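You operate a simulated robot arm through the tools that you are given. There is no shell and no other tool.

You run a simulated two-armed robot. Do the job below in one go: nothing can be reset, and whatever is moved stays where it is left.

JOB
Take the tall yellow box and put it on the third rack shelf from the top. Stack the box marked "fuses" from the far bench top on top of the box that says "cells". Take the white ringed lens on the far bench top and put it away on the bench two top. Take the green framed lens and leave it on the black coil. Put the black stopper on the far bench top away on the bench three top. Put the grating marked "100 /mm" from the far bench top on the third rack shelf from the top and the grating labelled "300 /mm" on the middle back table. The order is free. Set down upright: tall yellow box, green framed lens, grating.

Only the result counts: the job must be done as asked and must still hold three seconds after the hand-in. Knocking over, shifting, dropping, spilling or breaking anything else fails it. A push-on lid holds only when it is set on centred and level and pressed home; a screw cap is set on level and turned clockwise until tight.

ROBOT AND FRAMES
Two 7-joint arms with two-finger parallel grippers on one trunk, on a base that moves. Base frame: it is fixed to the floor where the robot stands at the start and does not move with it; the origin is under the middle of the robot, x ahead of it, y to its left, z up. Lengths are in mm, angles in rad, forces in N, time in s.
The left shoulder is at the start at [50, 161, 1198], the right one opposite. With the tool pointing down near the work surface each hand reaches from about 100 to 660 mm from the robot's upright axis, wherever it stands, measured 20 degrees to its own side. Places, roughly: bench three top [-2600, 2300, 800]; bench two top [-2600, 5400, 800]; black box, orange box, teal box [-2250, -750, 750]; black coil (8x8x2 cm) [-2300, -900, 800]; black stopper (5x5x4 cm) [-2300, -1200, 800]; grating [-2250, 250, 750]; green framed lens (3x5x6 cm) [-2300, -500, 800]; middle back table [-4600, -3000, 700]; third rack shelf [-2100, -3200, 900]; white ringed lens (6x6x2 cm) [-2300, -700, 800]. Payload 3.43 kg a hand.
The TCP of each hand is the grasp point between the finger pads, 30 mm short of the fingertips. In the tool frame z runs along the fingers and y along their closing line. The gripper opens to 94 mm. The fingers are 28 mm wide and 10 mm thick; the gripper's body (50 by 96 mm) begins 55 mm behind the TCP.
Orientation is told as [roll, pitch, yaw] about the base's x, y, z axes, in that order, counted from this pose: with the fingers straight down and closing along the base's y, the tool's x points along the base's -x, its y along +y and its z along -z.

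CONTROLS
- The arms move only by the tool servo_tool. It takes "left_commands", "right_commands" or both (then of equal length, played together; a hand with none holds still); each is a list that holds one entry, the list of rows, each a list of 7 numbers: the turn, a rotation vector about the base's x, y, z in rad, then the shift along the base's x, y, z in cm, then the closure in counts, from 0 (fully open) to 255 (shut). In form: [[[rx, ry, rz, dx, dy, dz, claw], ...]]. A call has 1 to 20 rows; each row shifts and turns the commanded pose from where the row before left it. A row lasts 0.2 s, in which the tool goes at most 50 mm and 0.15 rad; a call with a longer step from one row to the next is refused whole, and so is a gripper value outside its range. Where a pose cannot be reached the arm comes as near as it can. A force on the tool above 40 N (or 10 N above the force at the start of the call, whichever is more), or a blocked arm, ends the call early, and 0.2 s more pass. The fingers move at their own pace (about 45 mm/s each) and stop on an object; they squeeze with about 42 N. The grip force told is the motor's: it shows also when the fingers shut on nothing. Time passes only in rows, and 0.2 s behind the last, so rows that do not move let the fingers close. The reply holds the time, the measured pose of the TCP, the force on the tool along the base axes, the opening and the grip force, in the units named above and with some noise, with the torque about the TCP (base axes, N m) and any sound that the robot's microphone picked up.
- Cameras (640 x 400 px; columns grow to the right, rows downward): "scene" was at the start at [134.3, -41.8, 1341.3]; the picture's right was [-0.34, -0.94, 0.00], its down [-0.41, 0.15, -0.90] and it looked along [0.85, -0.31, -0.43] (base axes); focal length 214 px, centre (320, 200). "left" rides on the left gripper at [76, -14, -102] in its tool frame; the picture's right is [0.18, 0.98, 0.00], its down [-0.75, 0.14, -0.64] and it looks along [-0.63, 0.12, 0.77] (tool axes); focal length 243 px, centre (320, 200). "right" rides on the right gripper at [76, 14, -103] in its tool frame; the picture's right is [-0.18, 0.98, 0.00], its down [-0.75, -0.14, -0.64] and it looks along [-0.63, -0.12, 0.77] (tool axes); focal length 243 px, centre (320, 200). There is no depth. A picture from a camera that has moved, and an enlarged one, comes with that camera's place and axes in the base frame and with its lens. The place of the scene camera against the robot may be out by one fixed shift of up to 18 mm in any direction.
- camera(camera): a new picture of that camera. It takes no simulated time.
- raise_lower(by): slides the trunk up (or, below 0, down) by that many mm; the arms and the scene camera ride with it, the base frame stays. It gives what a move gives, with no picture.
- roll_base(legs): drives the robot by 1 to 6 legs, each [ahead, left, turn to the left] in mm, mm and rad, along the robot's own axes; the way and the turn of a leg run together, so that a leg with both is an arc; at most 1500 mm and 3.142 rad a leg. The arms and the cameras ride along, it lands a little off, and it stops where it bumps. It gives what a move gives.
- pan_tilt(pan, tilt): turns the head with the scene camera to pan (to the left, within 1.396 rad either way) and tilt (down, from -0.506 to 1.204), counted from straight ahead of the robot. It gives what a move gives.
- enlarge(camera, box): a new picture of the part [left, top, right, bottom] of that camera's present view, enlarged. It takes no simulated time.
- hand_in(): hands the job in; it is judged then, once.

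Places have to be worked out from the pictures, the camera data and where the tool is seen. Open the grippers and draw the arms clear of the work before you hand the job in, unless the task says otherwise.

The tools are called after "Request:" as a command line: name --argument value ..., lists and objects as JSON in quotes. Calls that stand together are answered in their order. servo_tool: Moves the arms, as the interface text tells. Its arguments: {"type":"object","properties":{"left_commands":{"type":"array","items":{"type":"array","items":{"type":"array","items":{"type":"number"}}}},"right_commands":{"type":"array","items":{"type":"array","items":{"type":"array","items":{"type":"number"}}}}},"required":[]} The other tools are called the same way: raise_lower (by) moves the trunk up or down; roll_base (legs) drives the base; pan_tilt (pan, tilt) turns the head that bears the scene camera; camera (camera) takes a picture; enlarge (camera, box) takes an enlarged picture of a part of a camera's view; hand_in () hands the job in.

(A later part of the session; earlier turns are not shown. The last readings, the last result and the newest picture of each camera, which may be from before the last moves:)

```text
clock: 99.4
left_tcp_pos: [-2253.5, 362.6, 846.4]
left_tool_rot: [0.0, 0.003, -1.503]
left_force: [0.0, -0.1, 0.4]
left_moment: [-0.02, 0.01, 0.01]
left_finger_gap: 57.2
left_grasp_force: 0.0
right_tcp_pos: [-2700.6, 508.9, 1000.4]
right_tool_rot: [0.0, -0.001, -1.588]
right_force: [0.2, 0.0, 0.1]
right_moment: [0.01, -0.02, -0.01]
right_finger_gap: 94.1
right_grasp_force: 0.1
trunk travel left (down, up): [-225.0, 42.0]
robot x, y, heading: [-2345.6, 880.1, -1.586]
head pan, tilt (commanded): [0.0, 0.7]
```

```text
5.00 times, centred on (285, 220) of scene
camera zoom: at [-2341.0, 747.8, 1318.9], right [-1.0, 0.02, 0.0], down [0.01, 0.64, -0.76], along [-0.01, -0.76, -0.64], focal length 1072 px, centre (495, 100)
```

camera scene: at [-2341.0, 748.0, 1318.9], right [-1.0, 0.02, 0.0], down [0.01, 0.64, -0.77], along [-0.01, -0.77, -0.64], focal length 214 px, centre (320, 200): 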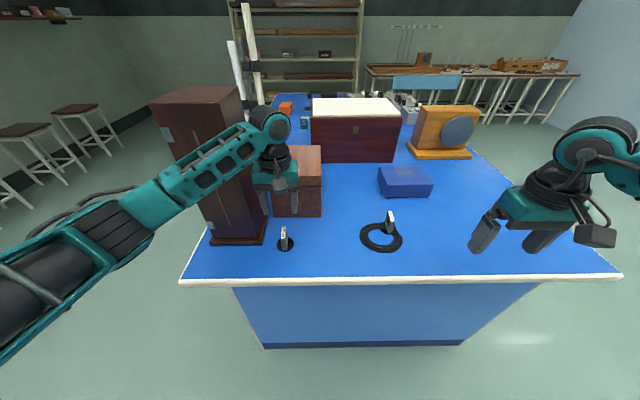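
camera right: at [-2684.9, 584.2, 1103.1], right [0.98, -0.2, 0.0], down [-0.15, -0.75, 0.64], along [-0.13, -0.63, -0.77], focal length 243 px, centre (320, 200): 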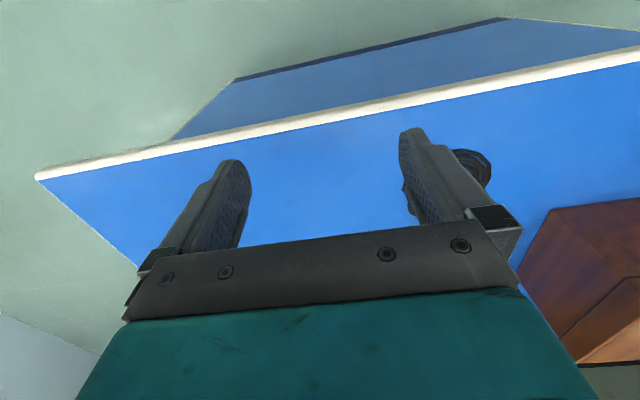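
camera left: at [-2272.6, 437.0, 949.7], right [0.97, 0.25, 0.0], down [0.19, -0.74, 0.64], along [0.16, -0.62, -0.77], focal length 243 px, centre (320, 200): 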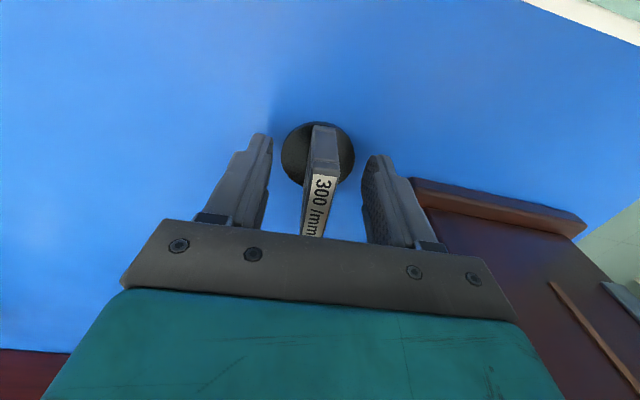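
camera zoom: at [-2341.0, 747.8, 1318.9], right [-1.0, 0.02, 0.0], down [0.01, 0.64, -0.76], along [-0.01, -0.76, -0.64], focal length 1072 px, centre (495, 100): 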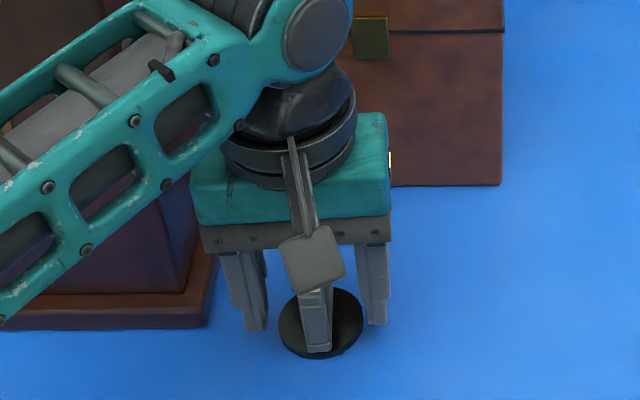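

Frame is between the fingers with foot clearance. Closing the left hand.

Request:
servo_tool --left_commands '[[[0, 0, 0, 0, 0, 0, 160], [0, 0, 0, 0, 0, 0, 200], [0, 0, 0, 0, 0, 0, 230], [0, 0, 0, 0, 0, 0, 255], [0, 0, 0, 0, 0, 0, 255], [0, 0, 0, 0, 0, 0, 255], [0, 0, 0, 0, 0, 0, 255]]]'

Request:
camera --camera "left"

```text
clock: 101.0
left_tcp_pos: [-2253.1, 362.9, 847.5]
left_tool_rot: [0.002, 0.004, -1.502]
left_force: [-0.1, 0.1, 0.6]
left_moment: [0.05, -0.03, -0.01]
left_finger_gap: 17.6
left_grasp_force: 41.5
right_tcp_pos: [-2700.8, 508.1, 999.4]
right_tool_rot: [0.001, 0.0, -1.587]
right_force: [1.4, 0.4, 0.3]
right_moment: [0.01, 0.03, -0.02]
right_finger_gap: 94.1
right_grasp_force: 0.0
trunk travel left (down, up): [-225.0, 42.0]
robot x, y, heading: [-2350.0, 884.9, -1.588]
head pan, tilt (commanded): [0.0, 0.7]
```

```text
taken
camera left: at [-2272.7, 437.1, 949.7], right [0.97, 0.25, 0.0], down [0.19, -0.74, 0.64], along [0.16, -0.62, -0.77], focal length 243 px, centre (320, 200)
```

left: 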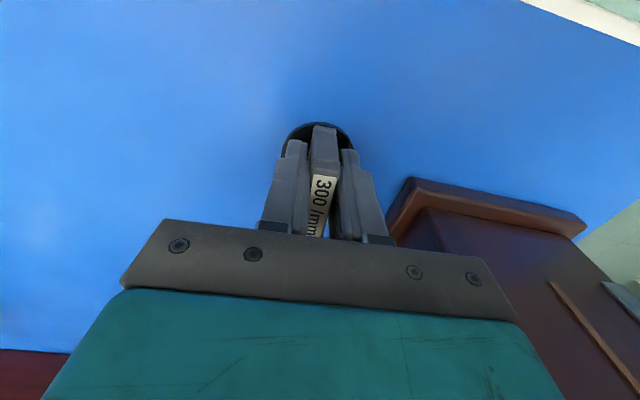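

Gripped (gap 17.6, 41 N). I'll lift slowly, straight up, then retract toward the robot.

Request:
servo_tool --left_commands '[[[0, 0, 0, 0, 0, 0.5, 255], [0, 0, 0, 0, 0, 1.0, 255], [0, 0, 0, 0, 0, 2.0, 255], [0, 0, 0, 0, 0, 3.0, 255], [0, 0, 0, 0, 0, 3.0, 255], [0, 0, 0, 0, 0, 3.0, 255], [0, 0, 0, 0, 0, 3.0, 255], [0, 0, 0, 0, 3, 2.0, 255], [0, 0, 0, 0, 3, 0, 255], [0, 0, 0, 0, 3, 0, 255], [0, 0, 0, 0, 3, 0, 255], [0, 0, 0, 0, 3, 0, 255], [0, 0, 0, 0, 3, 0, 255], [0, 0, 0, 0, 0, 0, 255]]]'

Request:
camera --camera "left"

Request:
camera --camera "scene"

```text
clock: 104.0
left_tcp_pos: [-2252.7, 542.3, 1021.7]
left_tool_rot: [0.001, 0.003, -1.502]
left_force: [-0.4, -0.4, -1.6]
left_moment: [0.03, 0.03, 0.01]
left_finger_gap: 17.7
left_grasp_force: 41.6
right_tcp_pos: [-2701.4, 508.0, 1000.2]
right_tool_rot: [-0.001, 0.001, -1.588]
right_force: [0.6, 0.7, 0.6]
right_moment: [0.01, 0.02, -0.01]
right_finger_gap: 94.2
right_grasp_force: 0.2
trunk travel left (down, up): [-225.0, 42.0]
robot x, y, heading: [-2345.8, 883.5, -1.584]
head pan, tilt (commanded): [0.0, 0.7]
```

```text
taken
camera left: at [-2271.8, 617.3, 1125.1], right [0.97, 0.25, 0.0], down [0.19, -0.74, 0.64], along [0.16, -0.62, -0.77], focal length 243 px, centre (320, 200)
```

left: 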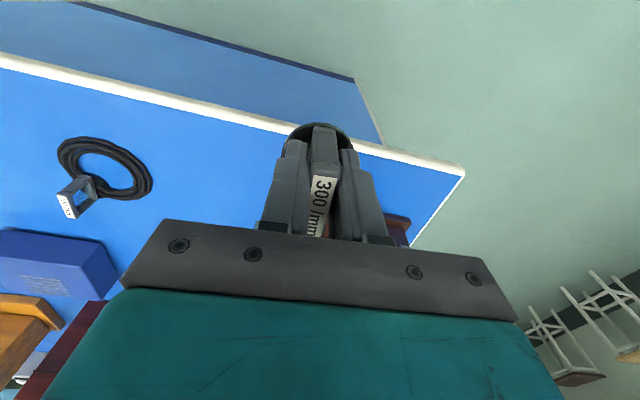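

```text
taken
camera scene: at [-2341.1, 747.7, 1318.8], right [-1.0, 0.02, 0.0], down [0.01, 0.64, -0.76], along [-0.01, -0.76, -0.64], focal length 214 px, centre (320, 200)
```

scene: 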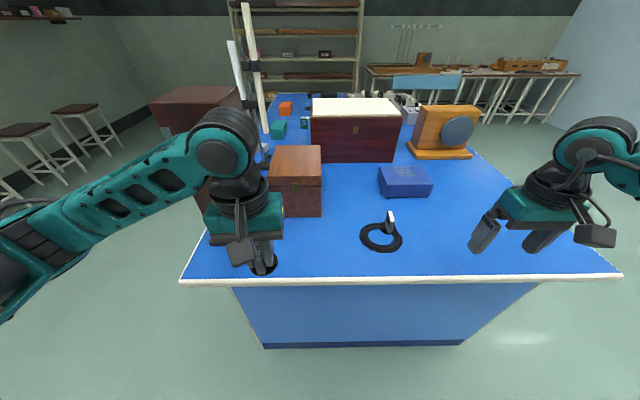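

300 secured. Now the right hand: I'll pitch it 45° (fingers forward-down) for the 100, since it must go between rack shelves, and move to a pre-grasp point 100 mm back along the tool axis.

Request:
servo_tool --right_commands '[[[-0.131, 0, 0, 2.3, 0, 0, 100], [-0.131, 0, 0, 2.3, 0, 0, 100], [-0.131, 0, 0, 2.3, 0, 0, 100], [-0.131, 0, 0, 2.3, 0, 0, 100], [-0.131, 0, 0, 2.3, 0, 0, 100], [-0.13, 0, 0, 2.5, 0, 0, 100], [0, 0, -0.044, 0, -3.3, -2, 100], [0, 0, 0, 0, -3.3, -2, 100], [0, 0, 0, 0, -3.3, -2, 100], [0, 0, 0, 0, -3.5, -2.4, 100], [0, 0, 0, 0, 0, 0, 100]]]'

Request:
camera --camera "right"

Request:
camera --camera "scene"

```text
clock: 106.4
left_tcp_pos: [-2251.7, 543.0, 1022.4]
left_tool_rot: [0.002, 0.002, -1.503]
left_force: [-1.0, 0.4, -0.6]
left_moment: [0.02, 0.0, -0.03]
left_finger_gap: 17.8
left_grasp_force: 42.1
right_tcp_pos: [-2559.8, 354.3, 913.1]
right_tool_rot: [0.017, -0.785, -1.639]
right_force: [-0.4, -0.3, 0.2]
right_moment: [0.01, -0.03, 0.0]
right_finger_gap: 57.1
right_grasp_force: 0.1
right hand out of reach, approached as far as the arm can: row 5, 6
trunk travel left (down, up): [-225.0, 42.0]
robot x, y, heading: [-2349.4, 880.8, -1.585]
head pan, tilt (commanded): [0.0, 0.7]
```

```text
taken
camera right: at [-2538.2, 479.4, 931.4], right [0.97, -0.18, 0.14], down [-0.16, -0.07, 0.99], along [-0.17, -0.98, -0.1], focal length 243 px, centre (320, 200)
```

right: 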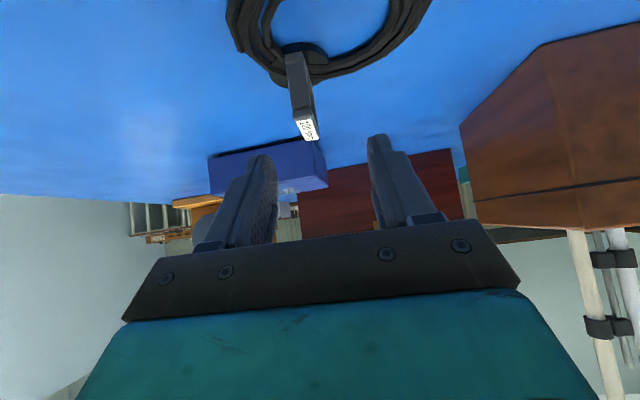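

```text
taken
camera scene: at [-2341.1, 747.9, 1318.9], right [-1.0, 0.02, 0.0], down [0.01, 0.64, -0.77], along [-0.01, -0.76, -0.64], focal length 214 px, centre (320, 200)
```

scene: 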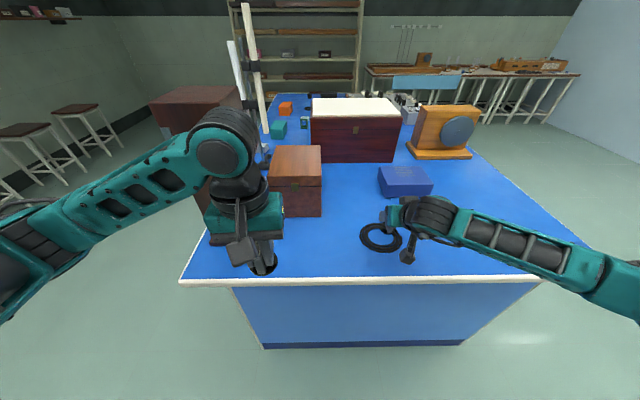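

Pitch 45° reached. The wrist view puts the 100's frame at x≈-2567, y≈300. I'll advance half-way and recheck.

Request:
servo_tool --right_commands '[[[0, 0, 0, -0.4, -1.0, -1.2, 100], [0, 0, 0, -0.3, -1.2, -1.2, 100], [0, 0, 0, 0, -0.6, -1.0, 100], [0, 0, 0, 0, 0, 0, 100]]]'

Request:
camera --camera "right"

Request:
enlarge --camera "scene" --box '[350, 180, 440, 260]'

```text
clock: 107.4
left_tcp_pos: [-2253.0, 542.6, 1023.6]
left_tool_rot: [0.002, 0.002, -1.503]
left_force: [0.2, -0.7, -1.3]
left_moment: [-0.01, -0.03, 0.0]
left_finger_gap: 17.7
left_grasp_force: 42.3
right_tcp_pos: [-2567.8, 327.1, 876.5]
right_tool_rot: [0.016, -0.784, -1.639]
right_force: [0.0, 0.1, -0.2]
right_moment: [-0.03, 0.0, -0.05]
right_finger_gap: 57.3
right_grasp_force: 0.2
trunk travel left (down, up): [-225.0, 42.0]
robot x, y, heading: [-2347.2, 882.2, -1.586]
head pan, tilt (commanded): [0.0, 0.7]
```

```text
taken
camera right: at [-2545.8, 452.6, 896.0], right [0.97, -0.18, 0.14], down [-0.16, -0.07, 0.99], along [-0.17, -0.98, -0.1], focal length 243 px, centre (320, 200)
```

right: 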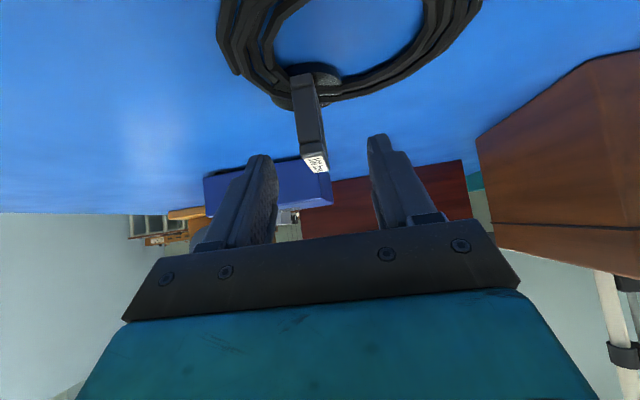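

```text
5.00 times, centred on (395, 220) of scene
camera zoom: at [-2341.0, 747.8, 1318.9], right [-1.0, 0.02, 0.0], down [0.01, 0.64, -0.76], along [-0.01, -0.76, -0.64], focal length 1072 px, centre (-55, 100)
```

zoom: 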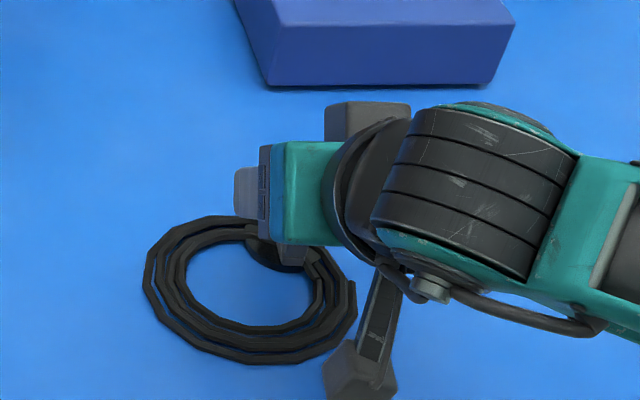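

Frame centre ≈(-2569, 308), top z≈859. Advancing to TCP (-2569, 306, 845), then closing.

Request:
servo_tool --right_commands '[[[0, 0, 0, -0.1, -0.7, -1.0, 100], [0, 0, 0, -0.05, -0.7, -1.0, 100], [0, 0, 0, 0, -0.7, -1.0, 100], [0, 0, 0, 0, 0, 0, 100]]]'

Request:
camera --camera "right"

```text
clock: 108.4
left_tcp_pos: [-2251.1, 542.3, 1022.6]
left_tool_rot: [0.004, 0.002, -1.501]
left_force: [0.9, -0.2, -1.7]
left_moment: [0.02, 0.03, -0.01]
left_finger_gap: 17.2
left_grasp_force: 42.1
right_tcp_pos: [-2567.9, 308.2, 846.2]
right_tool_rot: [0.017, -0.786, -1.639]
right_force: [0.1, 0.9, 1.0]
right_moment: [-0.03, -0.02, -0.01]
right_finger_gap: 57.4
right_grasp_force: 0.1
trunk travel left (down, up): [-225.0, 42.0]
robot x, y, heading: [-2346.6, 886.6, -1.585]
head pan, tilt (commanded): [0.0, 0.7]
```

```text
taken
camera right: at [-2546.2, 432.6, 865.0], right [0.97, -0.18, 0.14], down [-0.16, -0.07, 0.99], along [-0.17, -0.98, -0.1], focal length 243 px, centre (320, 200)
```

right: 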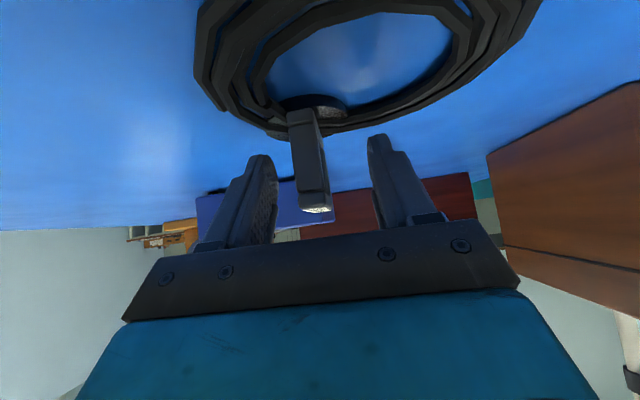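

The frame is between the fingers. Closing the right hand, then lifting slowly.

Request:
servo_tool --right_commands '[[[0, 0, 0, 0, 0, 0, 160], [0, 0, 0, 0, 0, 0, 200], [0, 0, 0, 0, 0, 0, 230], [0, 0, 0, 0, 0, 0, 255], [0, 0, 0, 0, 0, 0, 255], [0, 0, 0, 0, 0, 0, 255], [0, 0, 0, 0, 0, 0, 255]]]'

Request:
camera --camera "right"

```text
clock: 110.0
left_tcp_pos: [-2250.9, 542.2, 1024.0]
left_tool_rot: [0.001, 0.001, -1.503]
left_force: [-0.2, -1.0, -1.3]
left_moment: [0.02, 0.02, 0.01]
left_finger_gap: 17.7
left_grasp_force: 42.2
right_tcp_pos: [-2567.9, 307.2, 845.9]
right_tool_rot: [0.015, -0.784, -1.639]
right_force: [-0.2, 0.2, 0.4]
right_moment: [-0.01, 0.01, 0.0]
right_finger_gap: 17.6
right_grasp_force: 41.8
trunk travel left (down, up): [-225.0, 42.0]
robot x, y, heading: [-2343.8, 883.3, -1.587]
head pan, tilt (commanded): [0.0, 0.7]
```

```text
taken
camera right: at [-2546.4, 432.7, 865.2], right [0.97, -0.18, 0.14], down [-0.16, -0.07, 0.99], along [-0.17, -0.98, -0.1], focal length 243 px, centre (320, 200)
```

right: 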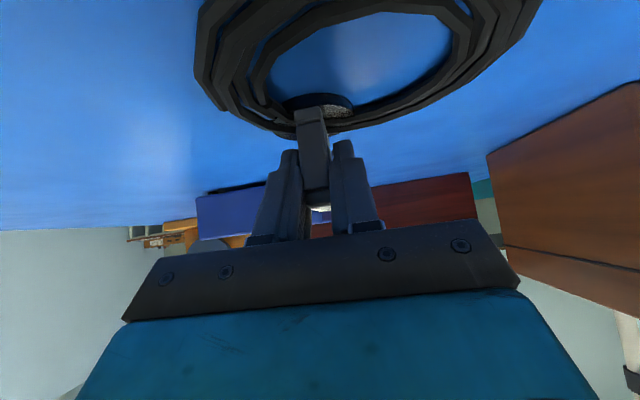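

Both gratings gripped at the same 17.6 mm width. Lifting the 100 straight up, slowly.

Request:
servo_tool --right_commands '[[[0, 0, 0, 0, 0, 0.3, 255], [0, 0, 0, 0, 0, 0.5, 255], [0, 0, 0, 0, 0, 1.0, 255], [0, 0, 0, 0, 0, 1.5, 255], [0, 0, 0, 0, 0, 2.5, 255], [0, 0, 0, 0, 0, 3.0, 255], [0, 0, 0, 0, 0, 3.0, 255], [0, 0, 0, 0, 0, 3.0, 255], [0, 0, 0, 0, 3, 2.0, 255], [0, 0, 0, 0, 3, 0, 255], [0, 0, 0, 0, 3, 0, 255], [0, 0, 0, 0, 3, 0, 255], [0, 0, 0, 0, 3, 0, 255], [0, 0, 0, 0, 0, 0, 255]]]'

Request:
camera --camera "right"

Request:
camera --camera "scene"

```text
clock: 113.0
left_tcp_pos: [-2253.0, 542.9, 1023.0]
left_tool_rot: [0.001, 0.002, -1.504]
left_force: [0.6, 0.6, -2.6]
left_moment: [0.01, 0.01, 0.02]
left_finger_gap: 17.6
left_grasp_force: 41.8
right_tcp_pos: [-2569.7, 458.9, 1015.7]
right_tool_rot: [0.017, -0.785, -1.637]
right_force: [0.0, 0.6, -0.4]
right_moment: [-0.02, 0.03, -0.01]
right_finger_gap: 17.4
right_grasp_force: 42.1
trunk travel left (down, up): [-225.0, 42.0]
robot x, y, heading: [-2349.0, 882.4, -1.578]
head pan, tilt (commanded): [0.0, 0.7]
```

```text
taken
camera right: at [-2548.5, 583.6, 1033.8], right [0.97, -0.19, 0.14], down [-0.16, -0.07, 0.99], along [-0.17, -0.98, -0.1], focal length 243 px, centre (320, 200)
```

right: 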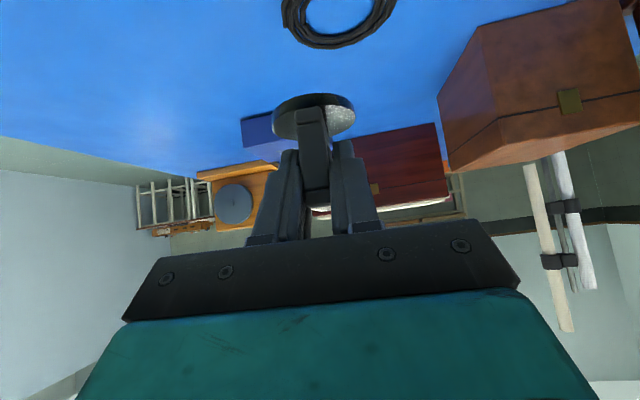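

```text
taken
camera scene: at [-2341.0, 747.6, 1318.8], right [-1.0, 0.02, 0.0], down [0.01, 0.64, -0.76], along [-0.01, -0.76, -0.64], focal length 214 px, centre (320, 200)
```

scene: 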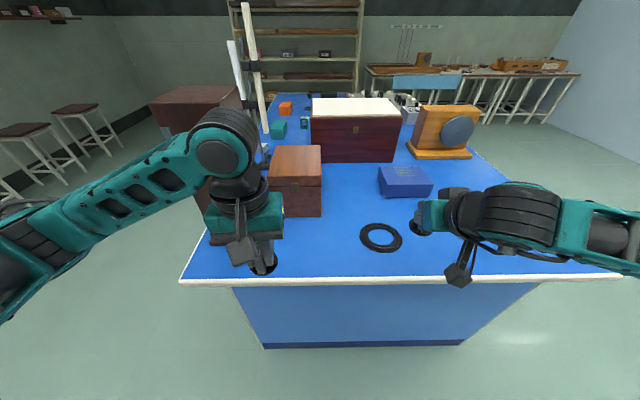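

The coil stayed put and both gratings are held. I'll retract the right hand slightly and slide back out of the aisle (+x), then head toward the rack.

Request:
servo_tool --right_commands '[[[0, 0, 0, 0, 2.5, 0, 255], [0, 0, 0, 0, 2.5, 0, 255], [0, 0, 0, 0, 0, 0, 255]]]'

Request:
roll_base --legs '[[0, 1000, 0], [1400, 0, 0]]'

Request:
pan_tilt --pan 0.0 --tilt 0.3

Request:
camera --camera "scene"

```text
clock: 113.8
left_tcp_pos: [-2252.0, 542.3, 1022.9]
left_tool_rot: [0.004, 0.003, -1.505]
left_force: [0.4, -0.5, -1.3]
left_moment: [0.0, 0.02, 0.02]
left_finger_gap: 17.6
left_grasp_force: 42.1
right_tcp_pos: [-2569.3, 485.3, 1008.6]
right_tool_rot: [0.018, -0.785, -1.638]
right_force: [-0.1, -0.3, -1.2]
right_moment: [0.03, 0.0, 0.01]
right_finger_gap: 17.4
right_grasp_force: 42.1
right hand out of reach, approached as far as the arm can: row 2
trunk travel left (down, up): [-225.0, 42.0]
robot x, y, heading: [-2351.1, 883.9, -1.587]
head pan, tilt (commanded): [0.0, 0.7]
```

```text
clock: 129.4
left_tcp_pos: [-1244.0, -860.1, 1023.1]
left_tool_rot: [0.002, 0.004, -1.477]
left_force: [0.6, 0.2, -0.3]
left_moment: [-0.01, 0.01, 0.02]
left_finger_gap: 17.8
left_grasp_force: 41.8
right_tcp_pos: [-1557.7, -926.3, 1008.9]
right_tool_rot: [0.018, -0.785, -1.613]
right_force: [0.0, 0.0, -1.2]
right_moment: [-0.01, -0.02, -0.01]
right_finger_gap: 17.7
right_grasp_force: 42.5
trunk travel left (down, up): [-225.0, 42.0]
robot x, y, heading: [-1347.1, -523.1, -1.563]
head pan, tilt (commanded): [0.0, 0.7]
```

```text
clock: 130.3
left_tcp_pos: [-1242.5, -858.8, 1023.2]
left_tool_rot: [0.001, 0.004, -1.477]
left_force: [0.5, -0.2, -0.6]
left_moment: [0.01, 0.01, -0.02]
left_finger_gap: 17.7
left_grasp_force: 41.8
right_tcp_pos: [-1558.9, -925.5, 1009.4]
right_tool_rot: [0.019, -0.785, -1.614]
right_force: [-0.6, 0.0, -1.5]
right_moment: [0.0, 0.04, 0.01]
right_finger_gap: 17.5
right_grasp_force: 41.7
trunk travel left (down, up): [-225.0, 42.0]
robot x, y, heading: [-1342.1, -520.1, -1.561]
head pan, tilt (commanded): [0.0, 0.3]
```

```text
taken
camera scene: at [-1337.5, -665.5, 1354.9], right [-1.0, -0.01, 0.0], down [0.0, 0.3, -0.95], along [0.01, -0.95, -0.3], focal length 214 px, centre (320, 200)
```

scene: 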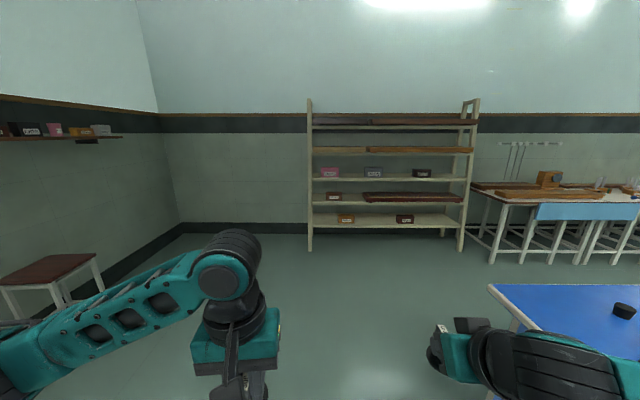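

The rack front is around y≈-2950, third board holds LAMPS (x≈-1450), PADS (≈-1940), a dark box (≈-2470). I'll head for the gap near x≈-1700, stopping around y≈-2000 to measure.

Request:
roll_base --legs '[[0, -150, 0], [1450, 0, 0]]'

Request:
pan_tilt --pan 0.0 --tilt 0.3

Request:
camera --camera "scene"

Request:
pan_tilt --pan -0.6 --tilt 0.3

Request:
camera --camera "scene"

```text
clock: 139.1
left_tcp_pos: [-1387.7, -2318.6, 1022.8]
left_tool_rot: [0.001, 0.002, -1.488]
left_force: [-0.4, -0.5, -0.2]
left_moment: [0.0, 0.03, 0.0]
left_finger_gap: 17.8
left_grasp_force: 41.8
right_tcp_pos: [-1703.2, -2380.8, 1009.2]
right_tool_rot: [0.017, -0.785, -1.625]
right_force: [0.3, -0.5, -0.5]
right_moment: [0.03, -0.03, 0.02]
right_finger_gap: 17.7
right_grasp_force: 42.7
trunk travel left (down, up): [-225.0, 42.0]
robot x, y, heading: [-1486.8, -1979.9, -1.568]
head pan, tilt (commanded): [0.0, 0.3]
```

```text
clock: 139.7
left_tcp_pos: [-1387.0, -2318.5, 1022.7]
left_tool_rot: [0.002, 0.003, -1.488]
left_force: [0.0, -0.6, -0.7]
left_moment: [0.0, 0.0, 0.01]
left_finger_gap: 17.5
left_grasp_force: 42.0
right_tcp_pos: [-1703.8, -2380.6, 1008.9]
right_tool_rot: [0.016, -0.784, -1.625]
right_force: [-0.6, -0.3, -1.0]
right_moment: [0.01, 0.01, 0.03]
right_finger_gap: 17.7
right_grasp_force: 41.9
trunk travel left (down, up): [-225.0, 42.0]
robot x, y, heading: [-1486.9, -1981.7, -1.578]
head pan, tilt (commanded): [0.0, 0.3]
```

```text
taken
camera scene: at [-1479.1, -2122.8, 1355.0], right [-1.0, 0.0, 0.0], down [0.0, 0.3, -0.96], along [0.0, -0.96, -0.3], focal length 214 px, centre (320, 200)
```

scene: 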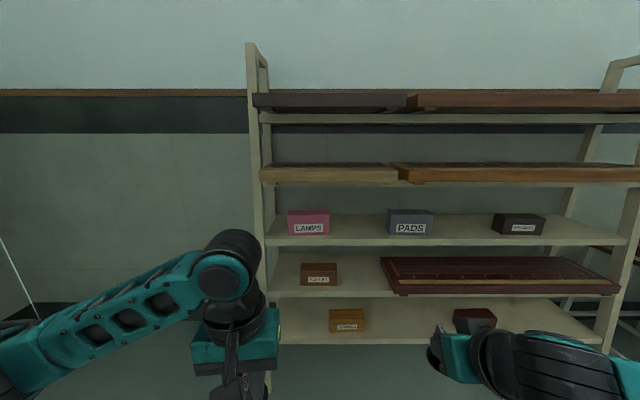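

```text
clock: 140.7
left_tcp_pos: [-1385.9, -2319.3, 1023.0]
left_tool_rot: [0.003, 0.004, -1.488]
left_force: [0.1, -0.7, -0.3]
left_moment: [-0.01, -0.01, -0.01]
left_finger_gap: 17.8
left_grasp_force: 41.7
right_tcp_pos: [-1703.9, -2380.6, 1009.9]
right_tool_rot: [0.016, -0.784, -1.628]
right_force: [-0.2, -0.3, -0.8]
right_moment: [-0.03, 0.01, 0.0]
right_finger_gap: 17.8
right_grasp_force: 41.6
trunk travel left (down, up): [-225.0, 42.0]
robot x, y, heading: [-1488.7, -1977.6, -1.572]
head pan, tilt (commanded): [-0.6, 0.3]
```

```text
taken
camera scene: at [-1531.8, -2106.5, 1355.0], right [-0.82, 0.57, 0.0], down [0.17, 0.24, -0.96], along [-0.54, -0.79, -0.3], focal length 214 px, centre (320, 200)
```

scene: 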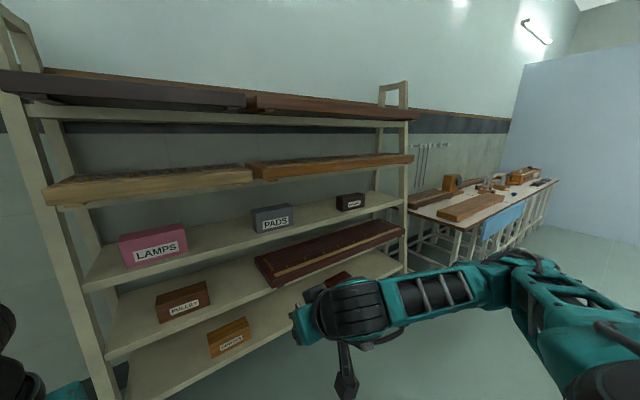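

Let me advance 450 mm and measure the third shelf more exactly with zoom and the right hand camera.

Request:
roll_base --legs '[[450, 0, 0]]'

Request:
pan_tilt --pan 0.0 --tilt 0.4

Request:
camera --camera "scene"

Request:
camera --camera "right"

```text
clock: 143.4
left_tcp_pos: [-1388.9, -2773.3, 1022.3]
left_tool_rot: [0.002, 0.004, -1.492]
left_force: [0.3, -0.3, -1.5]
left_moment: [0.0, -0.01, 0.04]
left_finger_gap: 17.9
left_grasp_force: 42.2
right_tcp_pos: [-1704.6, -2832.3, 1010.2]
right_tool_rot: [0.019, -0.785, -1.626]
right_force: [0.4, 0.8, -1.3]
right_moment: [0.01, 0.0, -0.02]
right_finger_gap: 17.7
right_grasp_force: 41.8
trunk travel left (down, up): [-225.0, 42.0]
robot x, y, heading: [-1488.4, -2436.2, -1.576]
head pan, tilt (commanded): [-0.6, 0.3]
```

```text
clock: 144.4
left_tcp_pos: [-1390.3, -2772.3, 1022.7]
left_tool_rot: [0.001, 0.002, -1.492]
left_force: [0.2, 0.2, -1.1]
left_moment: [-0.02, -0.01, 0.0]
left_finger_gap: 17.6
left_grasp_force: 42.1
right_tcp_pos: [-1706.5, -2833.3, 1008.0]
right_tool_rot: [0.017, -0.786, -1.629]
right_force: [1.1, -0.2, -0.7]
right_moment: [0.03, -0.02, 0.03]
right_finger_gap: 17.5
right_grasp_force: 41.8
trunk travel left (down, up): [-225.0, 42.0]
robot x, y, heading: [-1491.2, -2434.9, -1.576]
head pan, tilt (commanded): [0.0, 0.4]
```

```text
taken
camera scene: at [-1481.1, -2576.2, 1345.7], right [-1.0, 0.01, 0.0], down [0.0, 0.39, -0.92], along [-0.01, -0.92, -0.39], focal length 214 px, centre (320, 200)
```

scene: 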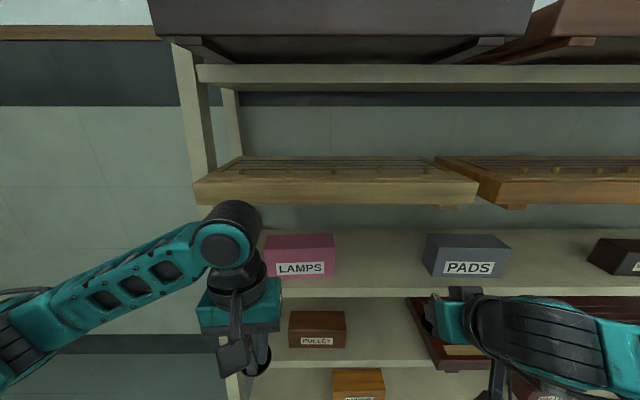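

```text
taken
camera right: at [-1685.9, -2708.1, 1028.0], right [0.97, -0.17, 0.14], down [-0.16, -0.07, 0.98], along [-0.16, -0.98, -0.1], focal length 243 px, centre (320, 200)
```

right: 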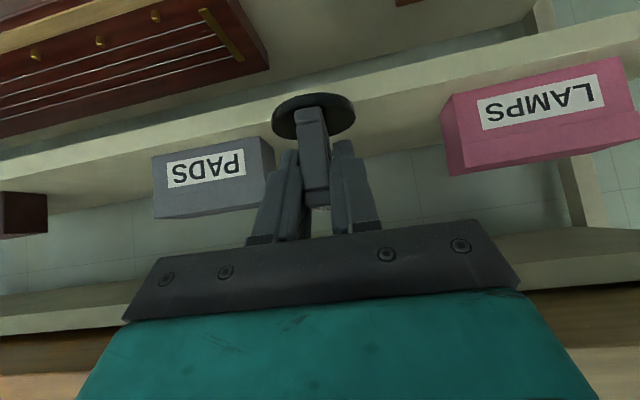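

Good: the right hand is between PADS and LAMPS. I'll zoom the scene view on the third shelf's edge for triangulation.

Request:
enlarge --camera "scene" --box '[300, 200, 440, 310]'

Request:
enlarge --camera "right" --box '[130, 60, 290, 230]'

```text
3.64 times, centred on (370, 255) of scene
camera zoom: at [-1481.1, -2576.2, 1345.7], right [-1.0, 0.01, 0.0], down [0.0, 0.39, -0.92], along [-0.01, -0.92, -0.39], focal length 780 px, centre (138, 0)
```

zoom: 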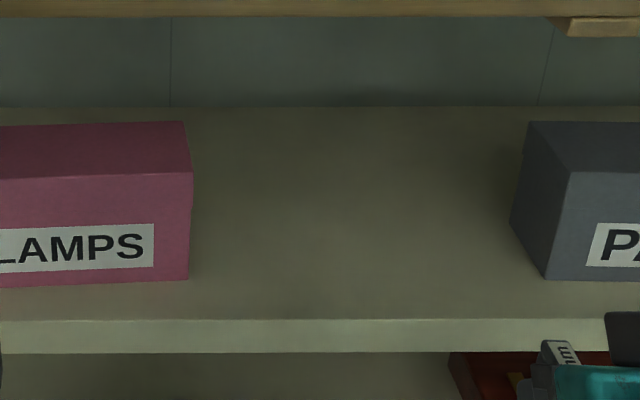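

```text
2.35 times, centred on (210, 145) of right
camera zoom: at [-1685.9, -2708.1, 1028.0], right [0.97, -0.17, 0.14], down [-0.16, -0.07, 0.98], along [-0.16, -0.98, -0.1], focal length 571 px, centre (579, 329)
```

zoom: 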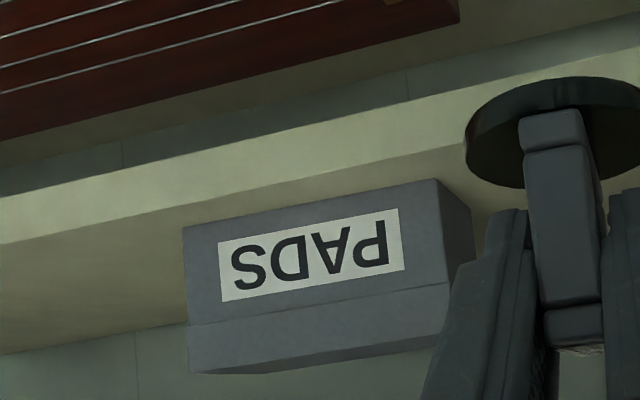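

Triangulation gives the third shelf surface z≈868, front edge y≈-3042, free span x from -1835 (PADS) to -1535 (LAMPS). I'll drive 150 ahead, then reach in to about (-1690, -3100).

Request:
roll_base --legs '[[150, 0, 0]]'

Request:
camera --camera "right"

Request:
camera --camera "scene"

```text
clock: 145.8
left_tcp_pos: [-1391.7, -2922.7, 1022.8]
left_tool_rot: [0.003, 0.003, -1.492]
left_force: [-2.0, 0.3, -0.4]
left_moment: [0.04, -0.01, 0.0]
left_finger_gap: 17.6
left_grasp_force: 41.6
right_tcp_pos: [-1707.5, -2982.1, 1008.9]
right_tool_rot: [0.018, -0.785, -1.629]
right_force: [1.0, 0.7, -1.1]
right_moment: [-0.03, -0.01, 0.0]
right_finger_gap: 17.5
right_grasp_force: 42.1
trunk travel left (down, up): [-225.0, 42.0]
robot x, y, heading: [-1487.7, -2583.2, -1.58]
head pan, tilt (commanded): [0.0, 0.4]
```

```text
taken
camera right: at [-1686.8, -2856.8, 1028.0], right [0.97, -0.17, 0.14], down [-0.16, -0.07, 0.98], along [-0.16, -0.98, -0.1], focal length 243 px, centre (320, 200)
```

right: 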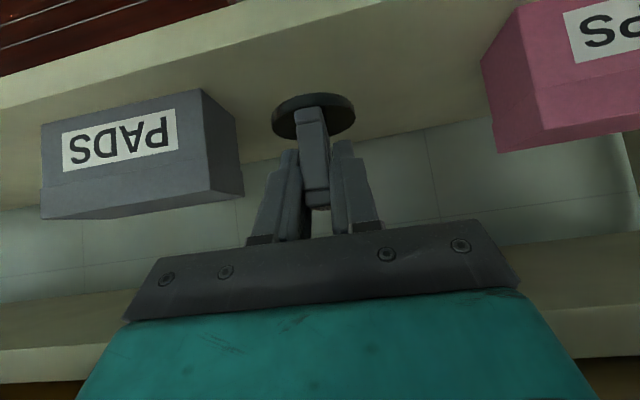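

```text
taken
camera scene: at [-1481.7, -2725.1, 1345.7], right [-1.0, 0.01, 0.0], down [0.0, 0.39, -0.92], along [-0.01, -0.92, -0.39], focal length 214 px, centre (320, 200)
```

scene: 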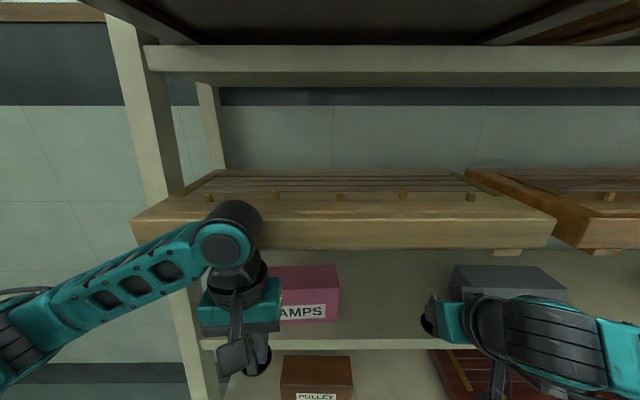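

The instrument on shelf 2 overhangs at y≈-2971, z≈1160, so I'll lower the hand first (TCP z≈935) and then move in under it to y≈-3100.

Request:
servo_tool --right_commands '[[[0, 0, 0, 0, 0, -2.5, 255], [0, 0, 0, 0, 0, -2.5, 255], [0, 0, 0, 0, 0, -2.4, 255], [0, 0, 0, 0.4, -2.5, 0, 255], [0, 0, 0, 0.4, -2.5, 0, 255], [0, 0, 0, 0.4, -2.5, 0, 255], [0, 0, 0, 0.4, -2.5, 0, 255], [0, 0, 0, 0, -1.8, 0, 255], [0, 0, 0, 0, 0, 0, 255]]]'

Request:
camera --camera "right"

Request:
camera --camera "scene"

```text
clock: 147.8
left_tcp_pos: [-1390.1, -2922.2, 1022.7]
left_tool_rot: [0.001, 0.004, -1.493]
left_force: [-0.2, -0.1, -0.3]
left_moment: [-0.01, 0.0, 0.0]
left_finger_gap: 17.7
left_grasp_force: 41.7
right_tcp_pos: [-1691.0, -3100.2, 934.6]
right_tool_rot: [0.017, -0.786, -1.628]
right_force: [-0.7, 0.6, -0.6]
right_moment: [0.02, 0.0, -0.04]
right_finger_gap: 17.8
right_grasp_force: 42.0
right hand out of reach, approached as far as the arm can: row 3
trunk travel left (down, up): [-225.0, 42.0]
robot x, y, heading: [-1488.2, -2582.6, -1.577]
head pan, tilt (commanded): [0.0, 0.4]
```

```text
taken
camera right: at [-1671.1, -2974.0, 953.4], right [0.97, -0.18, 0.14], down [-0.16, -0.07, 0.99], along [-0.16, -0.98, -0.1], focal length 243 px, centre (320, 200)
```

right: 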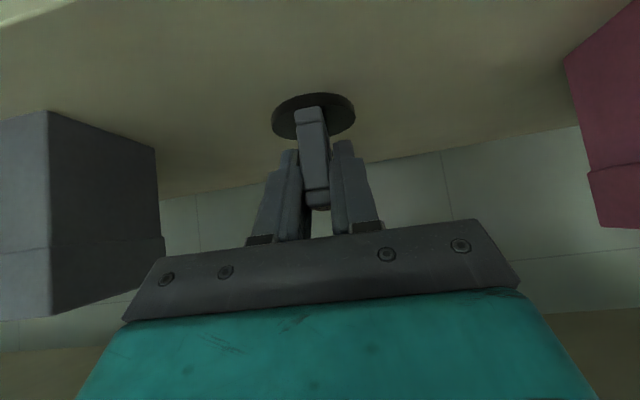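

```text
taken
camera scene: at [-1481.8, -2724.8, 1345.7], right [-1.0, 0.01, 0.0], down [0.0, 0.39, -0.92], along [-0.01, -0.92, -0.39], focal length 214 px, centre (320, 200)
```

scene: 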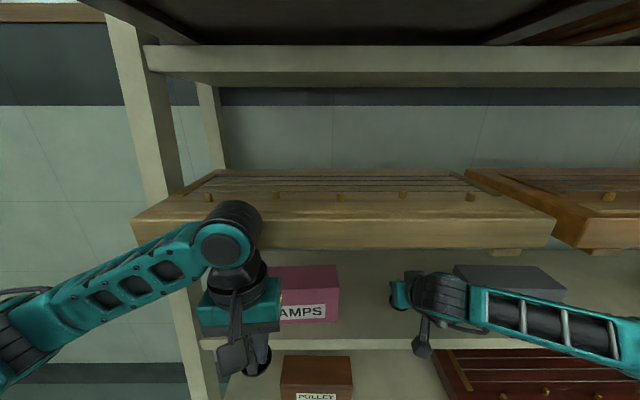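

Positioned over the shelf. Lowering slowly until the foot touches.

Request:
servo_tool --right_commands '[[[0, 0, 0, 0, 0, -0.4, 255], [0, 0, 0, 0, 0, -0.4, 255], [0, 0, 0, 0, 0, -0.4, 255], [0, 0, 0, 0, 0, -0.3, 255], [0, 0, 0, 0, 0, -0.2, 255], [0, 0, 0, 0, 0, -0.2, 255], [0, 0, 0, 0, 0, -0.2, 255], [0, 0, 0, 0, 0, -0.2, 255], [0, 0, 0, 0, 0, -0.2, 255], [0, 0, 0, 0, 0, -0.2, 255]]]'

Request:
camera --camera "right"

```text
clock: 150.0
left_tcp_pos: [-1389.5, -2917.8, 1024.7]
left_tool_rot: [0.0, -0.004, -1.493]
left_force: [0.1, 0.2, -1.8]
left_moment: [-0.01, -0.04, 0.0]
left_finger_gap: 17.5
left_grasp_force: 42.4
right_tcp_pos: [-1690.1, -3099.8, 915.1]
right_tool_rot: [0.021, -0.801, -1.633]
right_force: [-4.2, 8.3, 35.8]
right_moment: [-0.1, 0.28, -0.01]
right_finger_gap: 17.8
right_grasp_force: 42.9
trunk travel left (down, up): [-225.0, 42.0]
robot x, y, heading: [-1491.5, -2583.0, -1.57]
head pan, tilt (commanded): [0.0, 0.4]
```

```text
taken
camera right: at [-1669.7, -2974.1, 932.7], right [0.97, -0.17, 0.15], down [-0.16, -0.06, 0.99], along [-0.16, -0.98, -0.08], focal length 243 px, centre (320, 200)
```

right: 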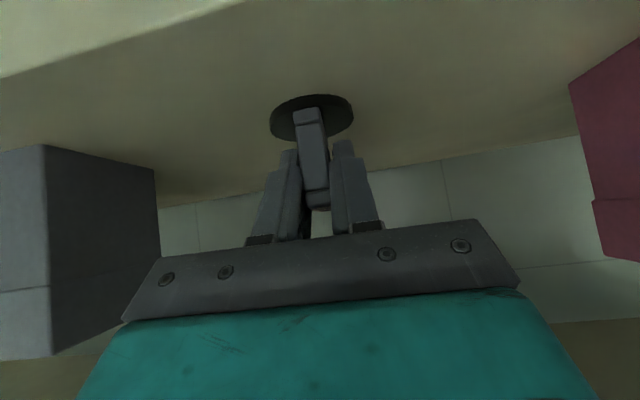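

Contact made (35 N down-press). I'll ease the command up ~8 mm to relieve the load, then open the fingers gently.

Request:
servo_tool --right_commands '[[[0, 0, 0, 0, 0, 0.4, 255], [0, 0, 0, 0, 0, 0.3, 255], [0, 0, 0, 0, 0, 0.0, 255], [0, 0, 0, 0, 0, 0.0, 255]]]'

Request:
camera --camera "right"

```text
clock: 151.0
left_tcp_pos: [-1391.3, -2921.7, 1022.0]
left_tool_rot: [0.002, 0.001, -1.491]
left_force: [-0.7, 0.1, -1.1]
left_moment: [-0.01, 0.01, 0.0]
left_finger_gap: 17.7
left_grasp_force: 41.6
right_tcp_pos: [-1689.2, -3100.3, 915.4]
right_tool_rot: [0.015, -0.79, -1.629]
right_force: [1.1, -5.3, 16.7]
right_moment: [-0.46, 0.01, -0.01]
right_finger_gap: 17.8
right_grasp_force: 42.0
trunk travel left (down, up): [-225.0, 42.0]
robot x, y, heading: [-1488.7, -2585.3, -1.577]
head pan, tilt (commanded): [0.0, 0.4]
```

```text
taken
camera right: at [-1669.9, -2974.7, 934.3], right [0.97, -0.17, 0.14], down [-0.16, -0.07, 0.99], along [-0.16, -0.98, -0.09], focal length 243 px, centre (320, 200)
```

right: 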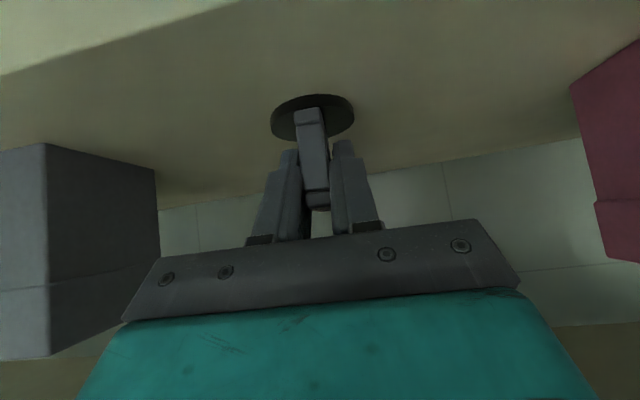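

Still 17 N; another small ease and then open.

Request:
servo_tool --right_commands '[[[0, 0, 0, 0, 0, 0.15, 255], [0, 0, 0, 0, 0, 0.0, 255], [0, 0, 0, 0, 0, 0.0, 235], [0, 0, 0, 0, 0, 0.0, 215], [0, 0, 0, 0, 0, 0.0, 195], [0, 0, 0, 0, 0, 0.0, 175], [0, 0, 0, 0, 0, 0.0, 150], [0, 0, 0, 0, 0, 0.0, 130], [0, 0, 0, 0, 0, 0.0, 100], [0, 0, 0, 0, 0, 0.0, 100]]]'

Request:
camera --camera "right"

```text
clock: 153.2
left_tcp_pos: [-1391.6, -2921.7, 1023.5]
left_tool_rot: [0.003, 0.002, -1.493]
left_force: [0.3, -0.5, -1.6]
left_moment: [0.02, 0.0, -0.02]
left_finger_gap: 17.4
left_grasp_force: 42.4
right_tcp_pos: [-1690.3, -3099.6, 916.6]
right_tool_rot: [0.015, -0.787, -1.629]
right_force: [0.6, 0.1, -0.6]
right_moment: [0.01, -0.03, 0.01]
right_finger_gap: 57.2
right_grasp_force: 0.0
trunk travel left (down, up): [-225.0, 42.0]
robot x, y, heading: [-1489.3, -2579.0, -1.575]
head pan, tilt (commanded): [0.0, 0.4]
```

```text
taken
camera right: at [-1670.7, -2974.4, 934.9], right [0.97, -0.17, 0.14], down [-0.16, -0.07, 0.98], along [-0.16, -0.98, -0.1], focal length 243 px, centre (320, 200)
```

right: 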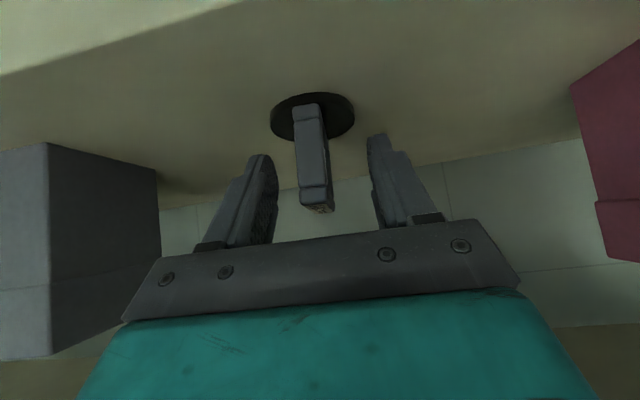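

The 100 stands upright on the shelf. I'll withdraw straight back (+y), then raise.

Request:
servo_tool --right_commands '[[[0, 0, 0, 0, 1.0, 0, 100], [0, 0, 0, 0, 2.0, 0, 100], [0, 0, 0, 0, 2.5, 0, 100], [0, 0, 0, 0, 2.5, 0, 100], [0, 0, 0, 0, 2.5, 0, 100], [0, 0, 0, 0, 2.0, 0, 100], [0, 0, 0, 0, 0, 0, 100]]]'

Request:
camera --camera "right"

Request:
camera --camera "scene"

```text
clock: 154.8
left_tcp_pos: [-1389.9, -2921.5, 1021.5]
left_tool_rot: [0.002, 0.003, -1.492]
left_force: [1.0, 0.0, -0.6]
left_moment: [0.01, 0.03, 0.01]
left_finger_gap: 17.7
left_grasp_force: 41.9
right_tcp_pos: [-1687.0, -2978.1, 925.3]
right_tool_rot: [0.014, -0.781, -1.628]
right_force: [-0.4, 0.0, 1.0]
right_moment: [0.03, 0.02, 0.03]
right_finger_gap: 57.2
right_grasp_force: 0.1
right hand out of reach, approached as far as the arm can: row 5, 6
trunk travel left (down, up): [-225.0, 42.0]
robot x, y, heading: [-1487.1, -2583.0, -1.576]
head pan, tilt (commanded): [0.0, 0.4]
```

```text
taken
camera right: at [-1666.1, -2852.8, 943.5], right [0.97, -0.18, 0.14], down [-0.15, -0.08, 0.99], along [-0.17, -0.98, -0.1], focal length 243 px, centre (320, 200)
```

right: 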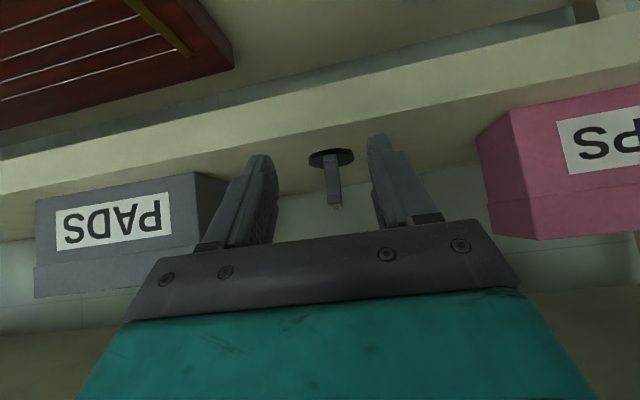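

```text
taken
camera scene: at [-1480.9, -2725.2, 1345.7], right [-1.0, 0.01, 0.0], down [0.0, 0.39, -0.92], along [-0.01, -0.92, -0.39], focal length 214 px, centre (320, 200)
```

scene: 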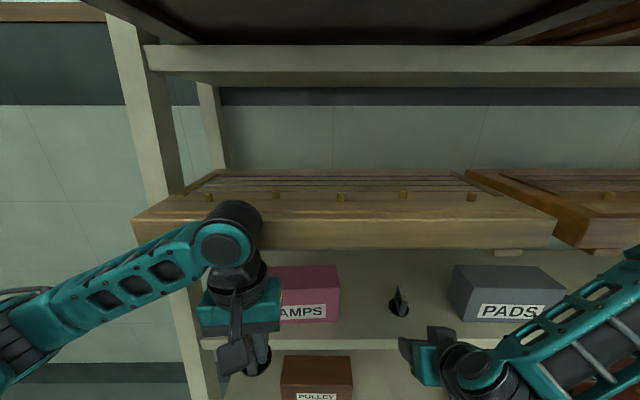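

100 /mm is done. I'll back off, then bring the right hand back to vertical and look toward the back tables.

Request:
roll_base --legs '[[-400, 0, 0]]'

Request:
servo_tool --right_commands '[[[0.13, 0, 0, 0, 0, 1.0, 0], [0.13, 0, 0, 0, 0, 1.0, 0], [0.13, 0, 0, 0, 0, 1.0, 0], [0.13, 0, 0, 0, 0, 1.0, 0], [0.13, 0, 0, 0, 0, 1.0, 0], [0.13, 0, 0, -1, 0, 1.0, 0], [0, 0, 0.05, -2, 0, 1.0, 0], [0, 0, 0, -2, 0, 0.0, 0]]]'

Request:
pan_tilt --pan -0.9 --tilt 0.3

Request:
camera --camera "scene"

```text
clock: 157.3
left_tcp_pos: [-1387.2, -2515.3, 1023.3]
left_tool_rot: [0.002, 0.003, -1.492]
left_force: [0.7, -0.3, -1.1]
left_moment: [0.04, 0.06, 0.02]
left_finger_gap: 17.7
left_grasp_force: 41.5
right_tcp_pos: [-1685.8, -2573.6, 924.4]
right_tool_rot: [0.015, -0.78, -1.627]
right_force: [0.4, 0.0, 0.4]
right_moment: [-0.01, 0.01, 0.01]
right_finger_gap: 57.3
right_grasp_force: 0.1
trunk travel left (down, up): [-225.0, 42.0]
robot x, y, heading: [-1485.6, -2175.5, -1.576]
head pan, tilt (commanded): [0.0, 0.4]
```

```text
clock: 159.1
left_tcp_pos: [-1388.3, -2516.2, 1022.1]
left_tool_rot: [0.002, 0.005, -1.493]
left_force: [-0.7, -0.2, -1.6]
left_moment: [0.03, 0.01, -0.01]
left_finger_gap: 17.6
left_grasp_force: 41.9
right_tcp_pos: [-1734.9, -2571.6, 993.3]
right_tool_rot: [-0.025, 0.0, -1.559]
right_force: [0.1, 0.0, 0.6]
right_moment: [-0.02, -0.01, -0.03]
right_finger_gap: 94.0
right_grasp_force: 0.0
trunk travel left (down, up): [-225.0, 42.0]
robot x, y, heading: [-1486.7, -2178.5, -1.578]
head pan, tilt (commanded): [0.0, 0.4]
```

```text
clock: 160.3
left_tcp_pos: [-1388.6, -2515.4, 1023.2]
left_tool_rot: [0.002, 0.004, -1.492]
left_force: [0.8, -0.2, -2.0]
left_moment: [-0.01, -0.03, 0.02]
left_finger_gap: 17.8
left_grasp_force: 42.2
right_tcp_pos: [-1735.0, -2571.8, 993.2]
right_tool_rot: [-0.027, -0.002, -1.563]
right_force: [-0.1, 0.8, -0.2]
right_moment: [-0.01, -0.02, -0.01]
right_finger_gap: 94.1
right_grasp_force: 0.1
trunk travel left (down, up): [-225.0, 42.0]
robot x, y, heading: [-1485.3, -2174.9, -1.573]
head pan, tilt (commanded): [-0.901, 0.3]
```

```text
taken
camera scene: at [-1552.6, -2284.1, 1355.0], right [-0.62, 0.79, 0.0], down [0.23, 0.18, -0.96], along [-0.75, -0.59, -0.3], focal length 214 px, centre (320, 200)
```

scene: 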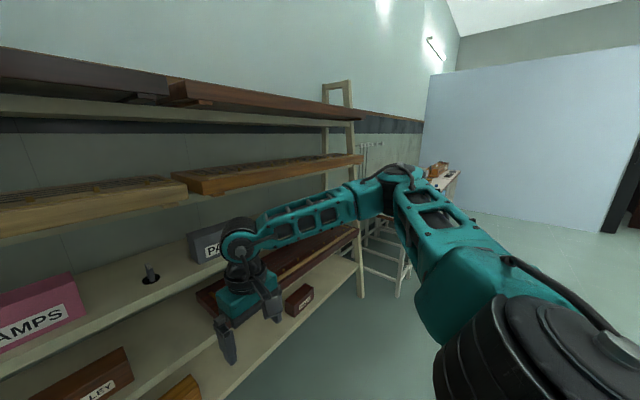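

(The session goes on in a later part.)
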